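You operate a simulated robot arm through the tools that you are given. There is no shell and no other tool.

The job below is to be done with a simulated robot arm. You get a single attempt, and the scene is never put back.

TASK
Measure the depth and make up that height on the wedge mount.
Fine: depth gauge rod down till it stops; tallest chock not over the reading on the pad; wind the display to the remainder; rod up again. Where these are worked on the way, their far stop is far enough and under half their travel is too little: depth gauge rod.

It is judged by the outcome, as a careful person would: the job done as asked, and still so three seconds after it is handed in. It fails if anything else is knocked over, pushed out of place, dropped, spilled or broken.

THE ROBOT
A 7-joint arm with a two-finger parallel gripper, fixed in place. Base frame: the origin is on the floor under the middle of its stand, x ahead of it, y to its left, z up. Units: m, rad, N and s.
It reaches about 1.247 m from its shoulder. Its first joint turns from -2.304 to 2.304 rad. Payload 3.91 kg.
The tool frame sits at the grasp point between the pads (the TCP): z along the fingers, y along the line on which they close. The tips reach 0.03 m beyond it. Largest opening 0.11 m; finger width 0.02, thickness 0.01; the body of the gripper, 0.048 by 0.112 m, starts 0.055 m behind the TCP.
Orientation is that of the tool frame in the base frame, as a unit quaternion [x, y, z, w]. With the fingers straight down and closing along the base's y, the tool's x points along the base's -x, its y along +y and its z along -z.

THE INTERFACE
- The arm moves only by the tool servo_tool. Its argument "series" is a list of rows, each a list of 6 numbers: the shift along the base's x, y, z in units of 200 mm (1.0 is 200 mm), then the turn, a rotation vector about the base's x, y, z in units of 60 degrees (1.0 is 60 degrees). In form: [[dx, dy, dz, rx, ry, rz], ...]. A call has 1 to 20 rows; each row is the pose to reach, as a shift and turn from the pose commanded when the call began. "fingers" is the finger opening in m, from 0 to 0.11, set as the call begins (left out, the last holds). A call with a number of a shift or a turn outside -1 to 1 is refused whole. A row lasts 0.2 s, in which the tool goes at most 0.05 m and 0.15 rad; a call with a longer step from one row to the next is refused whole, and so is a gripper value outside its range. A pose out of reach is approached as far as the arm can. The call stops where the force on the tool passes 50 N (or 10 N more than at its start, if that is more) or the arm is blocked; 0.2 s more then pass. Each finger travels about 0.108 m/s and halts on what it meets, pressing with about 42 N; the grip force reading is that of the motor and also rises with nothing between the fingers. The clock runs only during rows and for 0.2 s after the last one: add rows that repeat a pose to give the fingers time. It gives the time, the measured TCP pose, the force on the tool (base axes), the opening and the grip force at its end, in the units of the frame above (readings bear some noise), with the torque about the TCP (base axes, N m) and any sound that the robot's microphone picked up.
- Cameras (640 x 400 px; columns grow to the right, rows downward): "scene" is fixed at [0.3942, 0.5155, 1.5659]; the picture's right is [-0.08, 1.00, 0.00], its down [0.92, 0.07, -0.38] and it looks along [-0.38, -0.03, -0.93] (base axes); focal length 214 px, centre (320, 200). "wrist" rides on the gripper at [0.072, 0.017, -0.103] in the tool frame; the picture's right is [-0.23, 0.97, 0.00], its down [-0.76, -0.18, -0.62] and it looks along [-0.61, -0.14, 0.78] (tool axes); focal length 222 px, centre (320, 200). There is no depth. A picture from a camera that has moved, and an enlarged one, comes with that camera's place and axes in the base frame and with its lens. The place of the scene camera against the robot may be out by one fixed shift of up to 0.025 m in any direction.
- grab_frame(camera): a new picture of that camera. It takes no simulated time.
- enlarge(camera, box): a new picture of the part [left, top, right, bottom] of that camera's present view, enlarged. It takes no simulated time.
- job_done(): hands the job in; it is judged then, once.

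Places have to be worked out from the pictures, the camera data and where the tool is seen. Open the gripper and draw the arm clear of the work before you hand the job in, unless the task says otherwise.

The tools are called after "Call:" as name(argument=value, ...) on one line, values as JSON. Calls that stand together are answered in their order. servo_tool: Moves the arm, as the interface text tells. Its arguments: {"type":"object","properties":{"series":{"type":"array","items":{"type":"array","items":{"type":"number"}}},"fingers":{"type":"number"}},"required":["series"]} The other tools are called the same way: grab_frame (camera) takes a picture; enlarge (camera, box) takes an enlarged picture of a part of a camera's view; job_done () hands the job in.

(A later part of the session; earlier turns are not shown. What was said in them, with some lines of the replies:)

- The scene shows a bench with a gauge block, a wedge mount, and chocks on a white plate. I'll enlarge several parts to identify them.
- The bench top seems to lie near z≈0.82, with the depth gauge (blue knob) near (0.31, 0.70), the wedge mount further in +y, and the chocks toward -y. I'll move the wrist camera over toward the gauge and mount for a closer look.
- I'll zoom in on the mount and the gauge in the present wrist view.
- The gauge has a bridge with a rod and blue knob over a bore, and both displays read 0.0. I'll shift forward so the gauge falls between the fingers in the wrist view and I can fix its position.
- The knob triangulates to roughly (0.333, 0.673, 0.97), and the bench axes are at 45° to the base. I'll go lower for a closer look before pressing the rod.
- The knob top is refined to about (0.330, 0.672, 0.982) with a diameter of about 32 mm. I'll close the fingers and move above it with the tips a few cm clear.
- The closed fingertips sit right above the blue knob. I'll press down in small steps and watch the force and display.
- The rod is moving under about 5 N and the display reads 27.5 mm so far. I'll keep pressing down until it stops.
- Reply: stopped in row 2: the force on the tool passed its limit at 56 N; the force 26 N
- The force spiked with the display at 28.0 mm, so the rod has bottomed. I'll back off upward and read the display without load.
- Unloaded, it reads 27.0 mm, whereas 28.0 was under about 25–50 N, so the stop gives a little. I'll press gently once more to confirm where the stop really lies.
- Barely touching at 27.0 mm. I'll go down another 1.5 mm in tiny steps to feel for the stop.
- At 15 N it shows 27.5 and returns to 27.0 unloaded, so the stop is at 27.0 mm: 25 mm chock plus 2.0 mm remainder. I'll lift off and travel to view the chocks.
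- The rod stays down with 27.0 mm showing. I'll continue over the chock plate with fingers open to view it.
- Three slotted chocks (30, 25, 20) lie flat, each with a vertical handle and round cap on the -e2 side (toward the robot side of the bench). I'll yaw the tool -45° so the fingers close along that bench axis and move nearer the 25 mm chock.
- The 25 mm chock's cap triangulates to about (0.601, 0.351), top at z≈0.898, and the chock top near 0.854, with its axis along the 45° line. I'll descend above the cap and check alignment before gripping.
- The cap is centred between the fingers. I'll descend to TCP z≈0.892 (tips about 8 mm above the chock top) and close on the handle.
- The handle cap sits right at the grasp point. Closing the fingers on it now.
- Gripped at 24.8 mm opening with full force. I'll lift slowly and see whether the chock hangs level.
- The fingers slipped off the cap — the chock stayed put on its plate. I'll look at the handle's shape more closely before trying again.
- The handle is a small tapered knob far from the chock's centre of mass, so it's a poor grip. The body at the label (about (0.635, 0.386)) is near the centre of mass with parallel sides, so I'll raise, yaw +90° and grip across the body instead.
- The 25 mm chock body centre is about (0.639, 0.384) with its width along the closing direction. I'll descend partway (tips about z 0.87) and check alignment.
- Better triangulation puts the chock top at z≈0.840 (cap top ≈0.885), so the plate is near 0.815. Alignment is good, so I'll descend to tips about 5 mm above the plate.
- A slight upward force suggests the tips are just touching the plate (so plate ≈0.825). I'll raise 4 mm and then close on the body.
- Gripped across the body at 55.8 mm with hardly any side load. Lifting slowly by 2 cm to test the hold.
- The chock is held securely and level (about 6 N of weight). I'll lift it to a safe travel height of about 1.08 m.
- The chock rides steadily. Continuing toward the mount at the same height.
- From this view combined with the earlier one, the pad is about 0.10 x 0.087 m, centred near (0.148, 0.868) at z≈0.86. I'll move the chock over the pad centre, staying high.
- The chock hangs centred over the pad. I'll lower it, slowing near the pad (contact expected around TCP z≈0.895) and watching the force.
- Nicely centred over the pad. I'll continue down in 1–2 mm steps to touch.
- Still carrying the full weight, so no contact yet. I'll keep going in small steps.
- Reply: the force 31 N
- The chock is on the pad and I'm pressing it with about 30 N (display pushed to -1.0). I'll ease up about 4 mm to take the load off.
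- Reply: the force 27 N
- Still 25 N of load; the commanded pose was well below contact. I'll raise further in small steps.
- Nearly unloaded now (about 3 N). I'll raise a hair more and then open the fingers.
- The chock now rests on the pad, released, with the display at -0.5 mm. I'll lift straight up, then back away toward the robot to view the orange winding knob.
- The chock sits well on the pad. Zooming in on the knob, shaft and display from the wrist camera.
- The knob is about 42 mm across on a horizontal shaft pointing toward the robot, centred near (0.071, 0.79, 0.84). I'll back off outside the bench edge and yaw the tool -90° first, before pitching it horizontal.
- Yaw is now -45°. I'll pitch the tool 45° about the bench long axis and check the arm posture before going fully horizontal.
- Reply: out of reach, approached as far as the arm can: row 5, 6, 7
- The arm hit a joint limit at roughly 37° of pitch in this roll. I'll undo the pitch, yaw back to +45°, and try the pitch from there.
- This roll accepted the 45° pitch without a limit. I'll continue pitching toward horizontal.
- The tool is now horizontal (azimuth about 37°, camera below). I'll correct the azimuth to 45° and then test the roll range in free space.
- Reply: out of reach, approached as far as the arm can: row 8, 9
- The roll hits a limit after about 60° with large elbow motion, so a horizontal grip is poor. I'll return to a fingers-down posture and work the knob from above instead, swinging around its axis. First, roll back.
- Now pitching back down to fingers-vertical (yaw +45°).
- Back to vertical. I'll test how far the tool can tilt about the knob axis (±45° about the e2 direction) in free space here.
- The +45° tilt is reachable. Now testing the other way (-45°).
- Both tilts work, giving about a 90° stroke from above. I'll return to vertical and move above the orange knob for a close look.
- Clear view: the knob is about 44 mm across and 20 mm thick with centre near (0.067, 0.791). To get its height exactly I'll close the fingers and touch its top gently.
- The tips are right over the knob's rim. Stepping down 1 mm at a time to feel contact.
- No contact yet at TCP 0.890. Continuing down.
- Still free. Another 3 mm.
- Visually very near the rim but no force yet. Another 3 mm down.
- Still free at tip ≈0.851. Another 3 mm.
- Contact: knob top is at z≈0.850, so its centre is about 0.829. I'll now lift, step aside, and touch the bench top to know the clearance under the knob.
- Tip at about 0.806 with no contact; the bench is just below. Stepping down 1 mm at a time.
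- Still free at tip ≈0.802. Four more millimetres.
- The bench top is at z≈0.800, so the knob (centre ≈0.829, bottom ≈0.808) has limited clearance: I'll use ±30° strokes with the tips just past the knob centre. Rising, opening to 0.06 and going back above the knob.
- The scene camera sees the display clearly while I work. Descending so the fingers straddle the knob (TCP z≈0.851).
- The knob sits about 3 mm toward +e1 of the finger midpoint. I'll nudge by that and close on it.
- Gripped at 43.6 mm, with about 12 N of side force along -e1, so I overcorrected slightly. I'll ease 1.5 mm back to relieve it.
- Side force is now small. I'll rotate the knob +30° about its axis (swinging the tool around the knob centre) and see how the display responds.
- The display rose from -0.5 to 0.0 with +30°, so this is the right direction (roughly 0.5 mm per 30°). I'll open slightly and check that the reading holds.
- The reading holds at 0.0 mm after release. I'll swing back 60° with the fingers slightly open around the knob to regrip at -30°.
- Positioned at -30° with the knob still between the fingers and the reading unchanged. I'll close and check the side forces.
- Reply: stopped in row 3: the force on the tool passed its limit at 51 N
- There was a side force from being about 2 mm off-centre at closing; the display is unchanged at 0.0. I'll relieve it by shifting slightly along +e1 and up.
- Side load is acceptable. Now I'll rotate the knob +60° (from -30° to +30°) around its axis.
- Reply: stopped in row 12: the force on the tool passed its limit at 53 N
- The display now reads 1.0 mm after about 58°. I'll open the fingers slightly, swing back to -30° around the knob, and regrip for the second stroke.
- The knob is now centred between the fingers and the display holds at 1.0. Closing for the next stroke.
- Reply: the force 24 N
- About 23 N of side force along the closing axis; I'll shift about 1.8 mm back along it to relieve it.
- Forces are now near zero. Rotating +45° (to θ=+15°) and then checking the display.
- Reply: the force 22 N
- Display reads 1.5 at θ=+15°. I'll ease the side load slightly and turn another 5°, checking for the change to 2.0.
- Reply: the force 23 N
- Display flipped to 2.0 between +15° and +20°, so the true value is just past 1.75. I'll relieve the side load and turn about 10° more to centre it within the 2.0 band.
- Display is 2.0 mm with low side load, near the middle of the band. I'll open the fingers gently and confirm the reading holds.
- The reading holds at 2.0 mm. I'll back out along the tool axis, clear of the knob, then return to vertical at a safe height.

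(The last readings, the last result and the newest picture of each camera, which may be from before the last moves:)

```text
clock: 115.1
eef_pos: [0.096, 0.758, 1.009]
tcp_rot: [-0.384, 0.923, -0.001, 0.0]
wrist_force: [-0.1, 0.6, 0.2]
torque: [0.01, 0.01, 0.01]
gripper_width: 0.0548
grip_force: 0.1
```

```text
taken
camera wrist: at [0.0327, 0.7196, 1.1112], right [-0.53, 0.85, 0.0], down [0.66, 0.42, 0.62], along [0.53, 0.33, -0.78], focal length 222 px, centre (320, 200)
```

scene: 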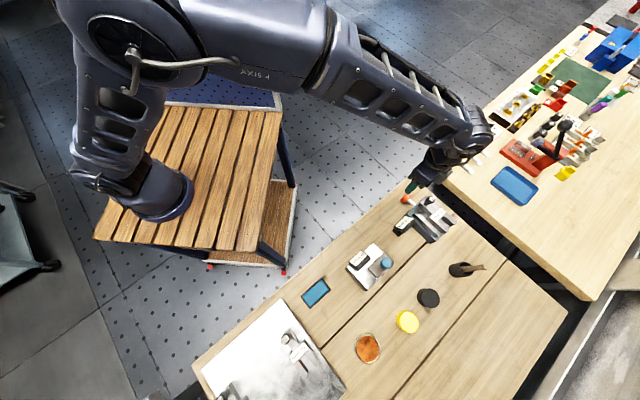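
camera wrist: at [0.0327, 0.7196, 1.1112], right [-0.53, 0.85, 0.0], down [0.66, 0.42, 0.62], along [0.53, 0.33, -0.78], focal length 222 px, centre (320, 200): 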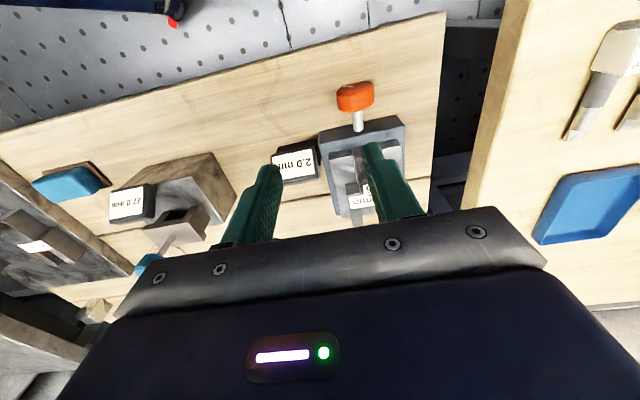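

Display on the mount reads 2.0. Now to the gauge: rising and travelling to above the blue knob at about (0.331, 0.672).

Call:
servo_tool(series=[[0, 0, 0.15, 0, 0, 0], [0.05, -0.02, 0.3, 0, 0, 0], [0.2, -0.08, 0.4, 0, 0, 0], [0.4, -0.16, 0.4, 0, 0, 0], [0.6, -0.24, 0.4, 0, 0, 0], [0.8, -0.32, 0.4, 0, 0, 0], [0.95, -0.38, 0.4, 0, 0, 0], [0.95, -0.38, 0.4, 0, 0, 0]], fingers=0.07)

Call:
grab_frame(camera="wrist")

Call:
enlarge(camera="scene", box=[370, 170, 490, 250])

```text
clock: 116.9
eef_pos: [0.2868, 0.6826, 1.0881]
tcp_rot: [-0.385, 0.923, 0.0, -0.001]
wrist_force: [0.2, 0.7, 0.7]
torque: [0.02, -0.02, 0.01]
gripper_width: 0.0701
grip_force: 0.1
```

```text
taken
camera wrist: at [0.2232, 0.644, 1.1914], right [-0.53, 0.85, 0.0], down [0.66, 0.42, 0.62], along [0.53, 0.33, -0.78], focal length 222 px, centre (320, 200)
```

wrist: 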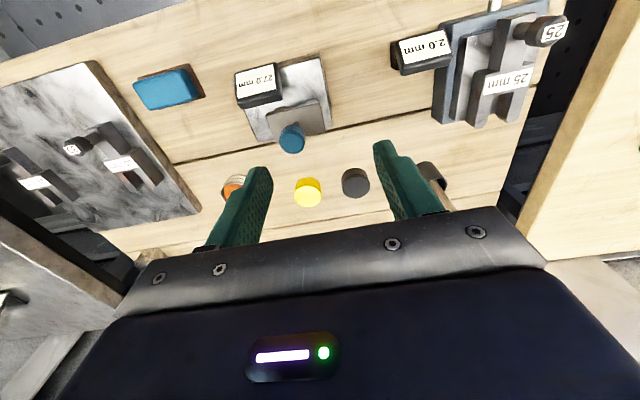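

```text
5.00 times, centred on (430, 210) of scene
camera zoom: at [0.3942, 0.5155, 1.5659], right [-0.08, 1.0, 0.0], down [0.92, 0.07, -0.38], along [-0.38, -0.03, -0.93], focal length 1072 px, centre (-230, 150)
```

zoom: 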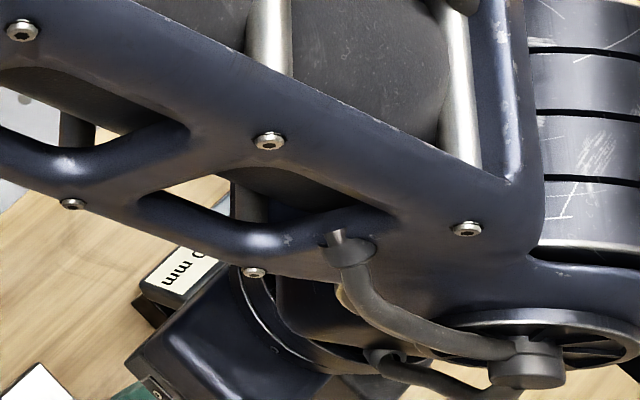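

The gauge knob appears near (0.325, 0.67). I'll move over it and look closely.

Call:
servo_tool(series=[[0.1, -0.03, 0, 0, 0, 0], [0.206, -0.058, -0.05, 0, 0, 0], [0.206, -0.058, -0.2, 0, 0, 0], [0.206, -0.058, -0.2, 0, 0, 0]], fingers=0.07)

Call:
enlarge(camera="wrist", box=[200, 60, 440, 260])

Call:
enlarge(camera="scene", box=[320, 220, 440, 300])

```text
clock: 117.9
eef_pos: [0.328, 0.6707, 1.0476]
tcp_rot: [-0.385, 0.923, 0.0, 0.0]
wrist_force: [-0.1, 0.2, 0.3]
torque: [0.03, -0.01, 0.0]
gripper_width: 0.07
grip_force: 0.1
```

```text
2.00 times, centred on (320, 160) of wrist
camera zoom: at [0.2644, 0.6315, 1.1505], right [-0.53, 0.85, 0.0], down [0.66, 0.42, 0.62], along [0.53, 0.33, -0.78], focal length 444 px, centre (320, 280)
```

zoom: 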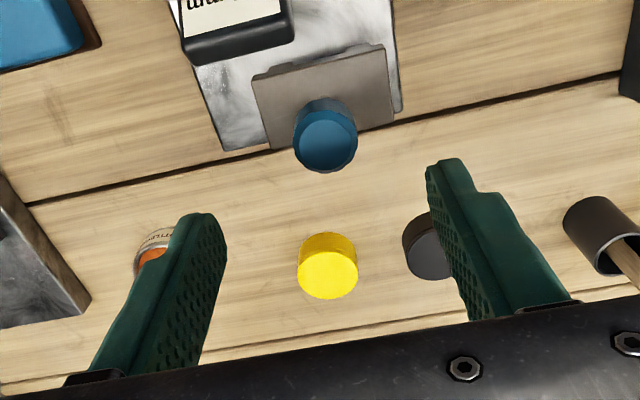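

```text
5.00 times, centred on (380, 260) of scene
camera zoom: at [0.3942, 0.5155, 1.5659], right [-0.08, 1.0, 0.0], down [0.92, 0.07, -0.38], along [-0.38, -0.03, -0.93], focal length 1072 px, centre (20, -100)
```

zoom: 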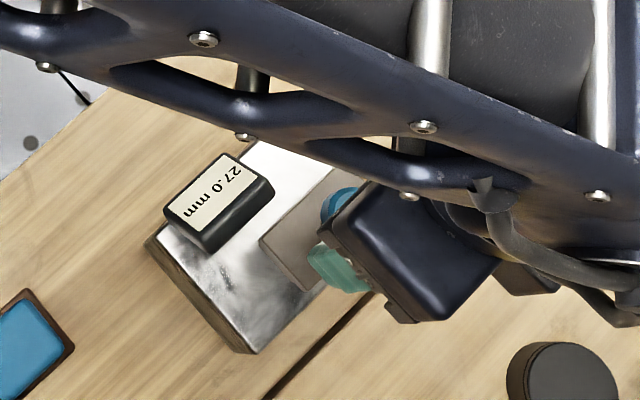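

The knob's top is around z≈0.97, nicely centred below. I'll descend so the pads straddle it (TCP z≈0.965).

Call:
servo_tool(series=[[-0.005, 0.005, -0.1, 0, 0, 0], [-0.005, 0.005, -0.2, 0, 0, 0], [-0.005, 0.005, -0.3, 0, 0, 0], [-0.005, 0.005, -0.37, 0, 0, 0], [-0.005, 0.005, -0.41, 0, 0, 0], [-0.005, 0.005, -0.41, 0, 0, 0]], fingers=0.06)

Call:
enlarge(camera="wrist", box=[200, 60, 440, 260])

Call:
enlarge(camera="scene", box=[320, 220, 440, 300])

```text
clock: 119.3
eef_pos: [0.3272, 0.6715, 0.9655]
tcp_rot: [-0.385, 0.923, -0.001, 0.001]
wrist_force: [0.0, -0.4, 0.5]
torque: [0.03, -0.01, 0.01]
gripper_width: 0.06
grip_force: 0.1
```

```text
2.00 times, centred on (320, 160) of wrist
camera zoom: at [0.2636, 0.6331, 1.0686], right [-0.53, 0.85, 0.0], down [0.66, 0.42, 0.62], along [0.53, 0.33, -0.78], focal length 444 px, centre (320, 280)
```

zoom: 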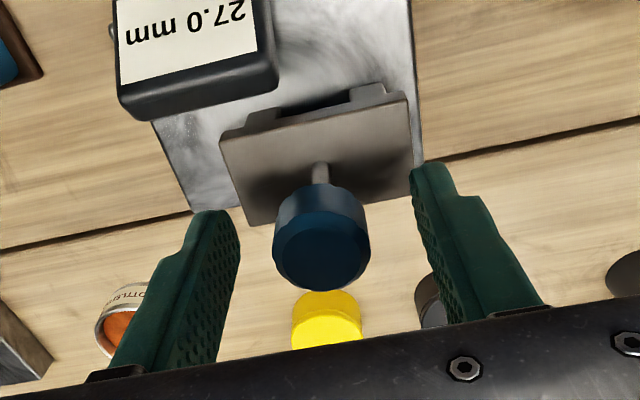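

```text
5.00 times, centred on (380, 260) of scene
camera zoom: at [0.3942, 0.5155, 1.5659], right [-0.08, 1.0, 0.0], down [0.92, 0.07, -0.38], along [-0.38, -0.03, -0.93], focal length 1072 px, centre (20, -100)
```

zoom: 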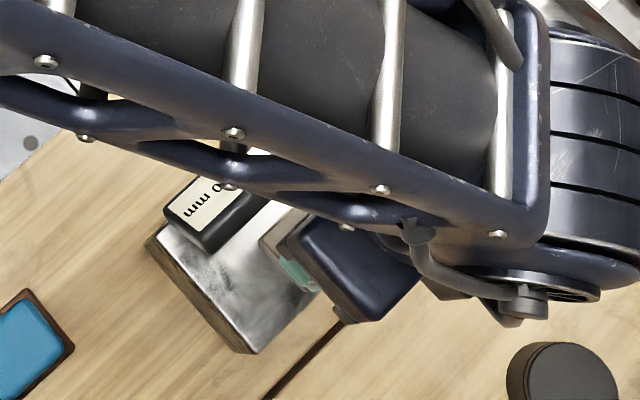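

The blue knob sits at the grasp point between the pads. Closing on it.

Call:
servo_tool(series=[[0, 0, 0, 0, 0, 0], [0, 0, 0, 0, 0, 0], [0, 0, 0, 0, 0, 0]], fingers=0.0)

Call:
enlarge(camera="wrist", box=[200, 60, 440, 260])

```text
clock: 120.1
eef_pos: [0.3279, 0.6724, 0.9661]
tcp_rot: [-0.385, 0.923, 0.0, 0.0]
wrist_force: [-5.0, 7.7, -0.1]
torque: [0.35, 0.22, 0.01]
gripper_width: 0.0273
grip_force: 44.9
```

```text
2.00 times, centred on (320, 160) of wrist
camera zoom: at [0.263, 0.6335, 1.0689], right [-0.53, 0.85, 0.0], down [0.66, 0.42, 0.62], along [0.53, 0.33, -0.78], focal length 444 px, centre (320, 280)
```

zoom: 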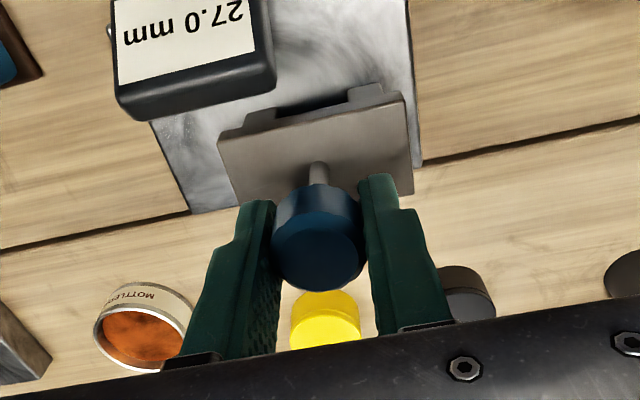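

Gripped at 27.3 mm with a small side load. I'll relieve it by about 1 mm and draw the rod up 20 mm slowly.

Call:
servo_tool(series=[[-0.0035, 0.0035, 0, 0, 0, 0], [-0.0035, 0.0035, 0.01, 0, 0, 0], [-0.0035, 0.0035, 0.025, 0, 0, 0], [-0.0035, 0.0035, 0.04, 0, 0, 0], [-0.0035, 0.0035, 0.055, 0, 0, 0], [-0.0035, 0.0035, 0.07, 0, 0, 0], [-0.0035, 0.0035, 0.085, 0, 0, 0], [-0.0035, 0.0035, 0.1, 0, 0, 0], [-0.0035, 0.0035, 0.1, 0, 0, 0]])

Call:
enlarge(camera="wrist", box=[200, 60, 440, 260])

Call:
enlarge(camera="scene", box=[320, 220, 440, 300])

```text
clock: 122.1
eef_pos: [0.3276, 0.6734, 0.9852]
tcp_rot: [-0.384, 0.923, -0.001, 0.0]
wrist_force: [0.0, 4.0, 0.2]
torque: [0.19, 0.27, 0.02]
gripper_width: 0.0269
grip_force: 45.1
```

```text
2.00 times, centred on (320, 160) of wrist
camera zoom: at [0.2629, 0.6337, 1.089], right [-0.53, 0.85, 0.0], down [0.66, 0.42, 0.62], along [0.53, 0.33, -0.78], focal length 444 px, centre (320, 280)
```

zoom: 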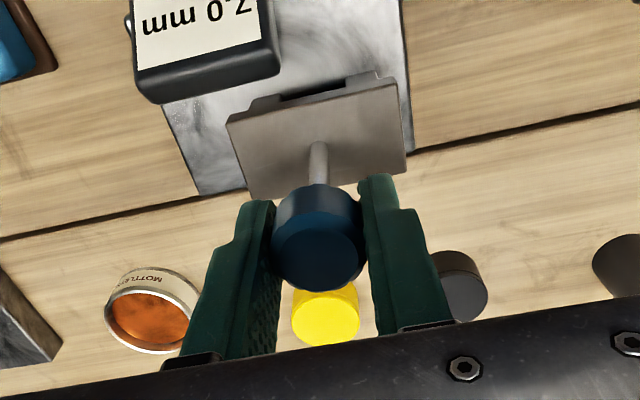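

```text
5.00 times, centred on (380, 260) of scene
camera zoom: at [0.3942, 0.5155, 1.5659], right [-0.08, 1.0, 0.0], down [0.92, 0.07, -0.38], along [-0.38, -0.03, -0.93], focal length 1072 px, centre (20, -100)
```

zoom: 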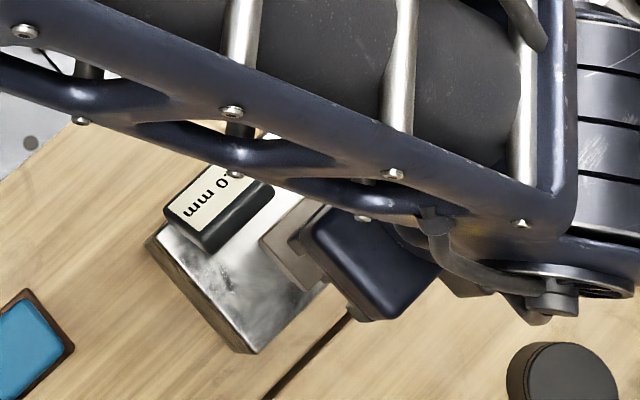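

The rod follows: the gauge display shows 7.0 mm. I'll draw it up the remaining 7 mm gently.

Call:
servo_tool(series=[[0, 0, 0.01, 0, 0, 0], [0, 0, 0.02, 0, 0, 0], [0, 0, 0.028, 0, 0, 0], [0, 0, 0.034, 0, 0, 0], [0, 0, 0.034, 0, 0, 0]])

Call:
enlarge(camera="wrist", box=[200, 40, 440, 240])

Call:
enlarge(camera="scene", box=[320, 220, 440, 300])

```text
clock: 123.3
eef_pos: [0.3275, 0.672, 0.9931]
tcp_rot: [-0.385, 0.923, 0.0, 0.0]
wrist_force: [1.5, -1.5, -2.1]
torque: [0.15, 0.32, -0.01]
gripper_width: 0.0271
grip_force: 45.0
```

```text
2.00 times, centred on (320, 140) of wrist
camera zoom: at [0.2629, 0.6337, 1.0959], right [-0.53, 0.85, 0.0], down [0.66, 0.42, 0.62], along [0.53, 0.33, -0.78], focal length 444 px, centre (320, 320)
```

zoom: 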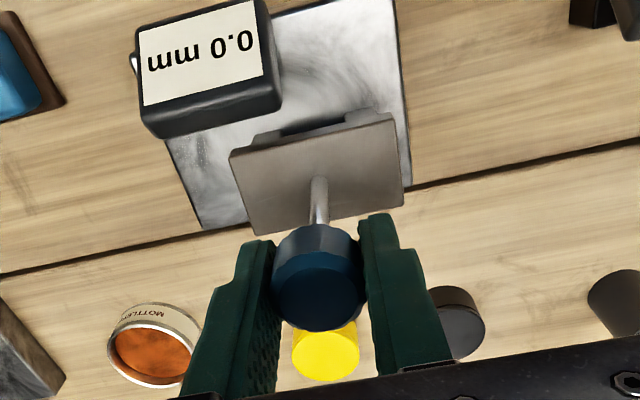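

```text
5.00 times, centred on (380, 260) of scene
camera zoom: at [0.3942, 0.5155, 1.5659], right [-0.08, 1.0, 0.0], down [0.92, 0.07, -0.38], along [-0.38, -0.03, -0.93], focal length 1072 px, centre (20, -100)
```

zoom: 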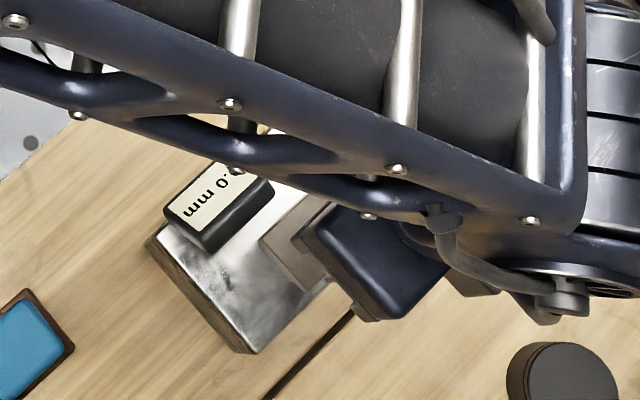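

The gauge reads 0.0 mm — the rod is up at its stop. I'll open the fingers and see that it stays.

Call:
servo_tool(series=[[0, 0, 0, 0, 0, 0], [0, 0, 0, 0, 0, 0], [0, 0, 0, 0, 0, 0]], fingers=0.06)

Call:
servo_tool(series=[[0, 0, 0.05, 0, 0, 0], [0, 0, 0.15, 0, 0, 0], [0, 0, 0.3, 0, 0, 0], [0, 0, 0.5, 0, 0, 0], [-0.1, -0.1, 0.6, 0, 0, 0], [-0.25, -0.25, 0.65, 0, 0, 0], [-0.4, -0.4, 0.7, 0, 0, 0], [-0.55, -0.55, 0.7, 0, 0, 0], [-0.7, -0.7, 0.7, 0, 0, 0], [-0.7, -0.7, 0.7, 0, 0, 0]], fingers=0.08)

Call:
grab_frame(camera="scene")

Call:
grab_frame(camera="wrist")

```text
clock: 124.1
eef_pos: [0.3257, 0.6733, 0.9936]
tcp_rot: [-0.385, 0.923, -0.001, -0.001]
wrist_force: [-0.4, 0.1, -0.8]
torque: [0.0, -0.04, 0.01]
gripper_width: 0.06
grip_force: 0.0
```

```text
clock: 126.3
eef_pos: [0.1871, 0.5319, 1.1339]
tcp_rot: [-0.385, 0.923, -0.001, 0.0]
wrist_force: [-0.8, 0.1, 0.7]
torque: [-0.02, 0.0, -0.01]
gripper_width: 0.0801
grip_force: 0.0
```

```text
taken
```

scene: 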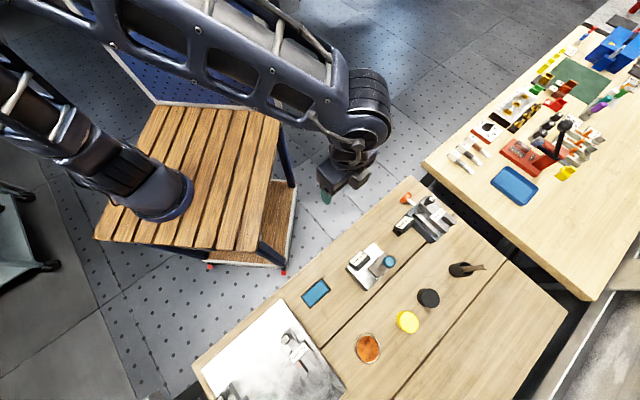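

```text
taken
camera wrist: at [0.1235, 0.493, 1.2361], right [-0.53, 0.85, 0.0], down [0.66, 0.42, 0.62], along [0.53, 0.33, -0.78], focal length 222 px, centre (320, 200)
```

wrist: 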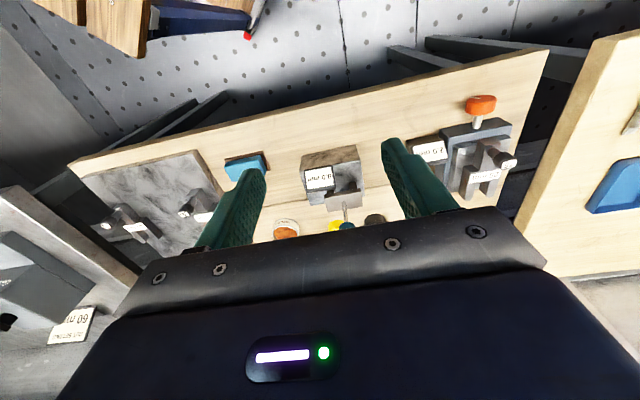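

The arm is clear and the scene looks orderly. I'll zoom in on both displays, the chock and the remaining chocks for a final check.

Call:
enlarge(camera="scene", box=[380, 185, 470, 245])

Call:
enlarge(camera="scene", box=[330, 230, 420, 290])

Call:
enlarge(camera="scene", box=[190, 290, 350, 400])

```text
6.67 times, centred on (425, 215) of scene
camera zoom: at [0.3942, 0.5155, 1.5659], right [-0.08, 1.0, 0.0], down [0.92, 0.07, -0.38], along [-0.38, -0.03, -0.93], focal length 1430 px, centre (-380, 100)
```

zoom: 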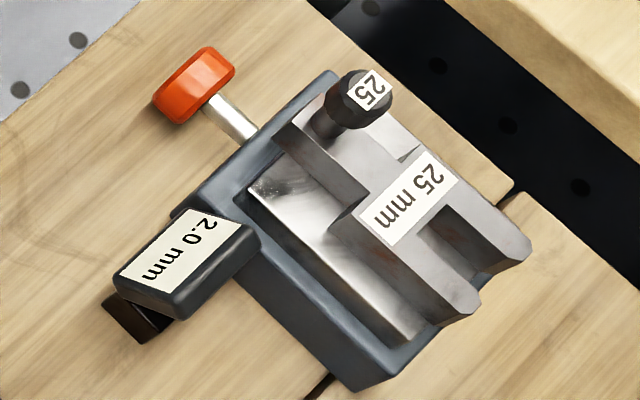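

```text
6.67 times, centred on (375, 260) of scene
camera zoom: at [0.3942, 0.5155, 1.5659], right [-0.08, 1.0, 0.0], down [0.92, 0.07, -0.38], along [-0.38, -0.03, -0.93], focal length 1430 px, centre (-47, -200)
```

zoom: 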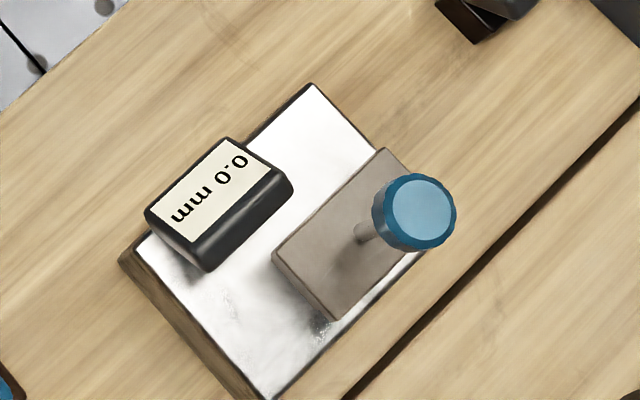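

```text
3.64 times, centred on (270, 345) of scene
camera zoom: at [0.3942, 0.5155, 1.5659], right [-0.08, 1.0, 0.0], down [0.92, 0.07, -0.38], along [-0.38, -0.03, -0.93], focal length 780 px, centre (502, -327)
```

zoom: 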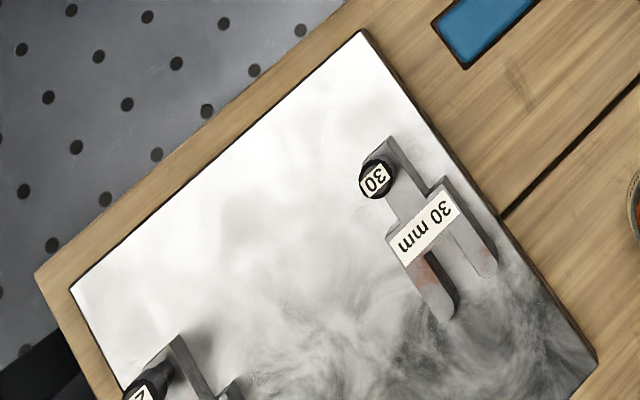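

Everything is in its final state: the mount shows 2.0 mm with the 25 mm chock on the pad (27.0 mm in total), the gauge rod is up at 0.0, and the other chocks are undisturbed. The gripper is open and the arm clear, so I'm handing in.

Call:
job_done()

```text
The job is handed in.
```

The depth measured 27.0 mm and I made up that height on the wedge mount: the 25 mm chock is on the pad and the display reads 2.0 mm. I've handed the job in; no result has come back.

- **Depth reading:** The gauge rod went down to its stop and read 27.0 mm once the load was off. The display moves in 0.5 mm steps, and it showed 27.5 to 28.0 mm only while I was pressing.
- **Chock:** My first grip, on the handle, slipped off, and the chock stayed where it was. I then gripped it across the body. Setting it down, I pressed the pad with about 30 N; the mount display dropped briefly to -1.0 mm and settled at -0.5 mm.
- **Display:** I turned the orange knob in three strokes until the display read 2.0 mm, then about 10° further to sit near the middle of that 0.5 mm step. It still read 2.0 mm after I let go.
- **Rod up:** I pulled the rod back up and the gauge reads 0.0 mm.

In the last pictures the 30 mm and 20 mm chocks and everything else on the bench were where they started. The gripper was open and the arm clear.
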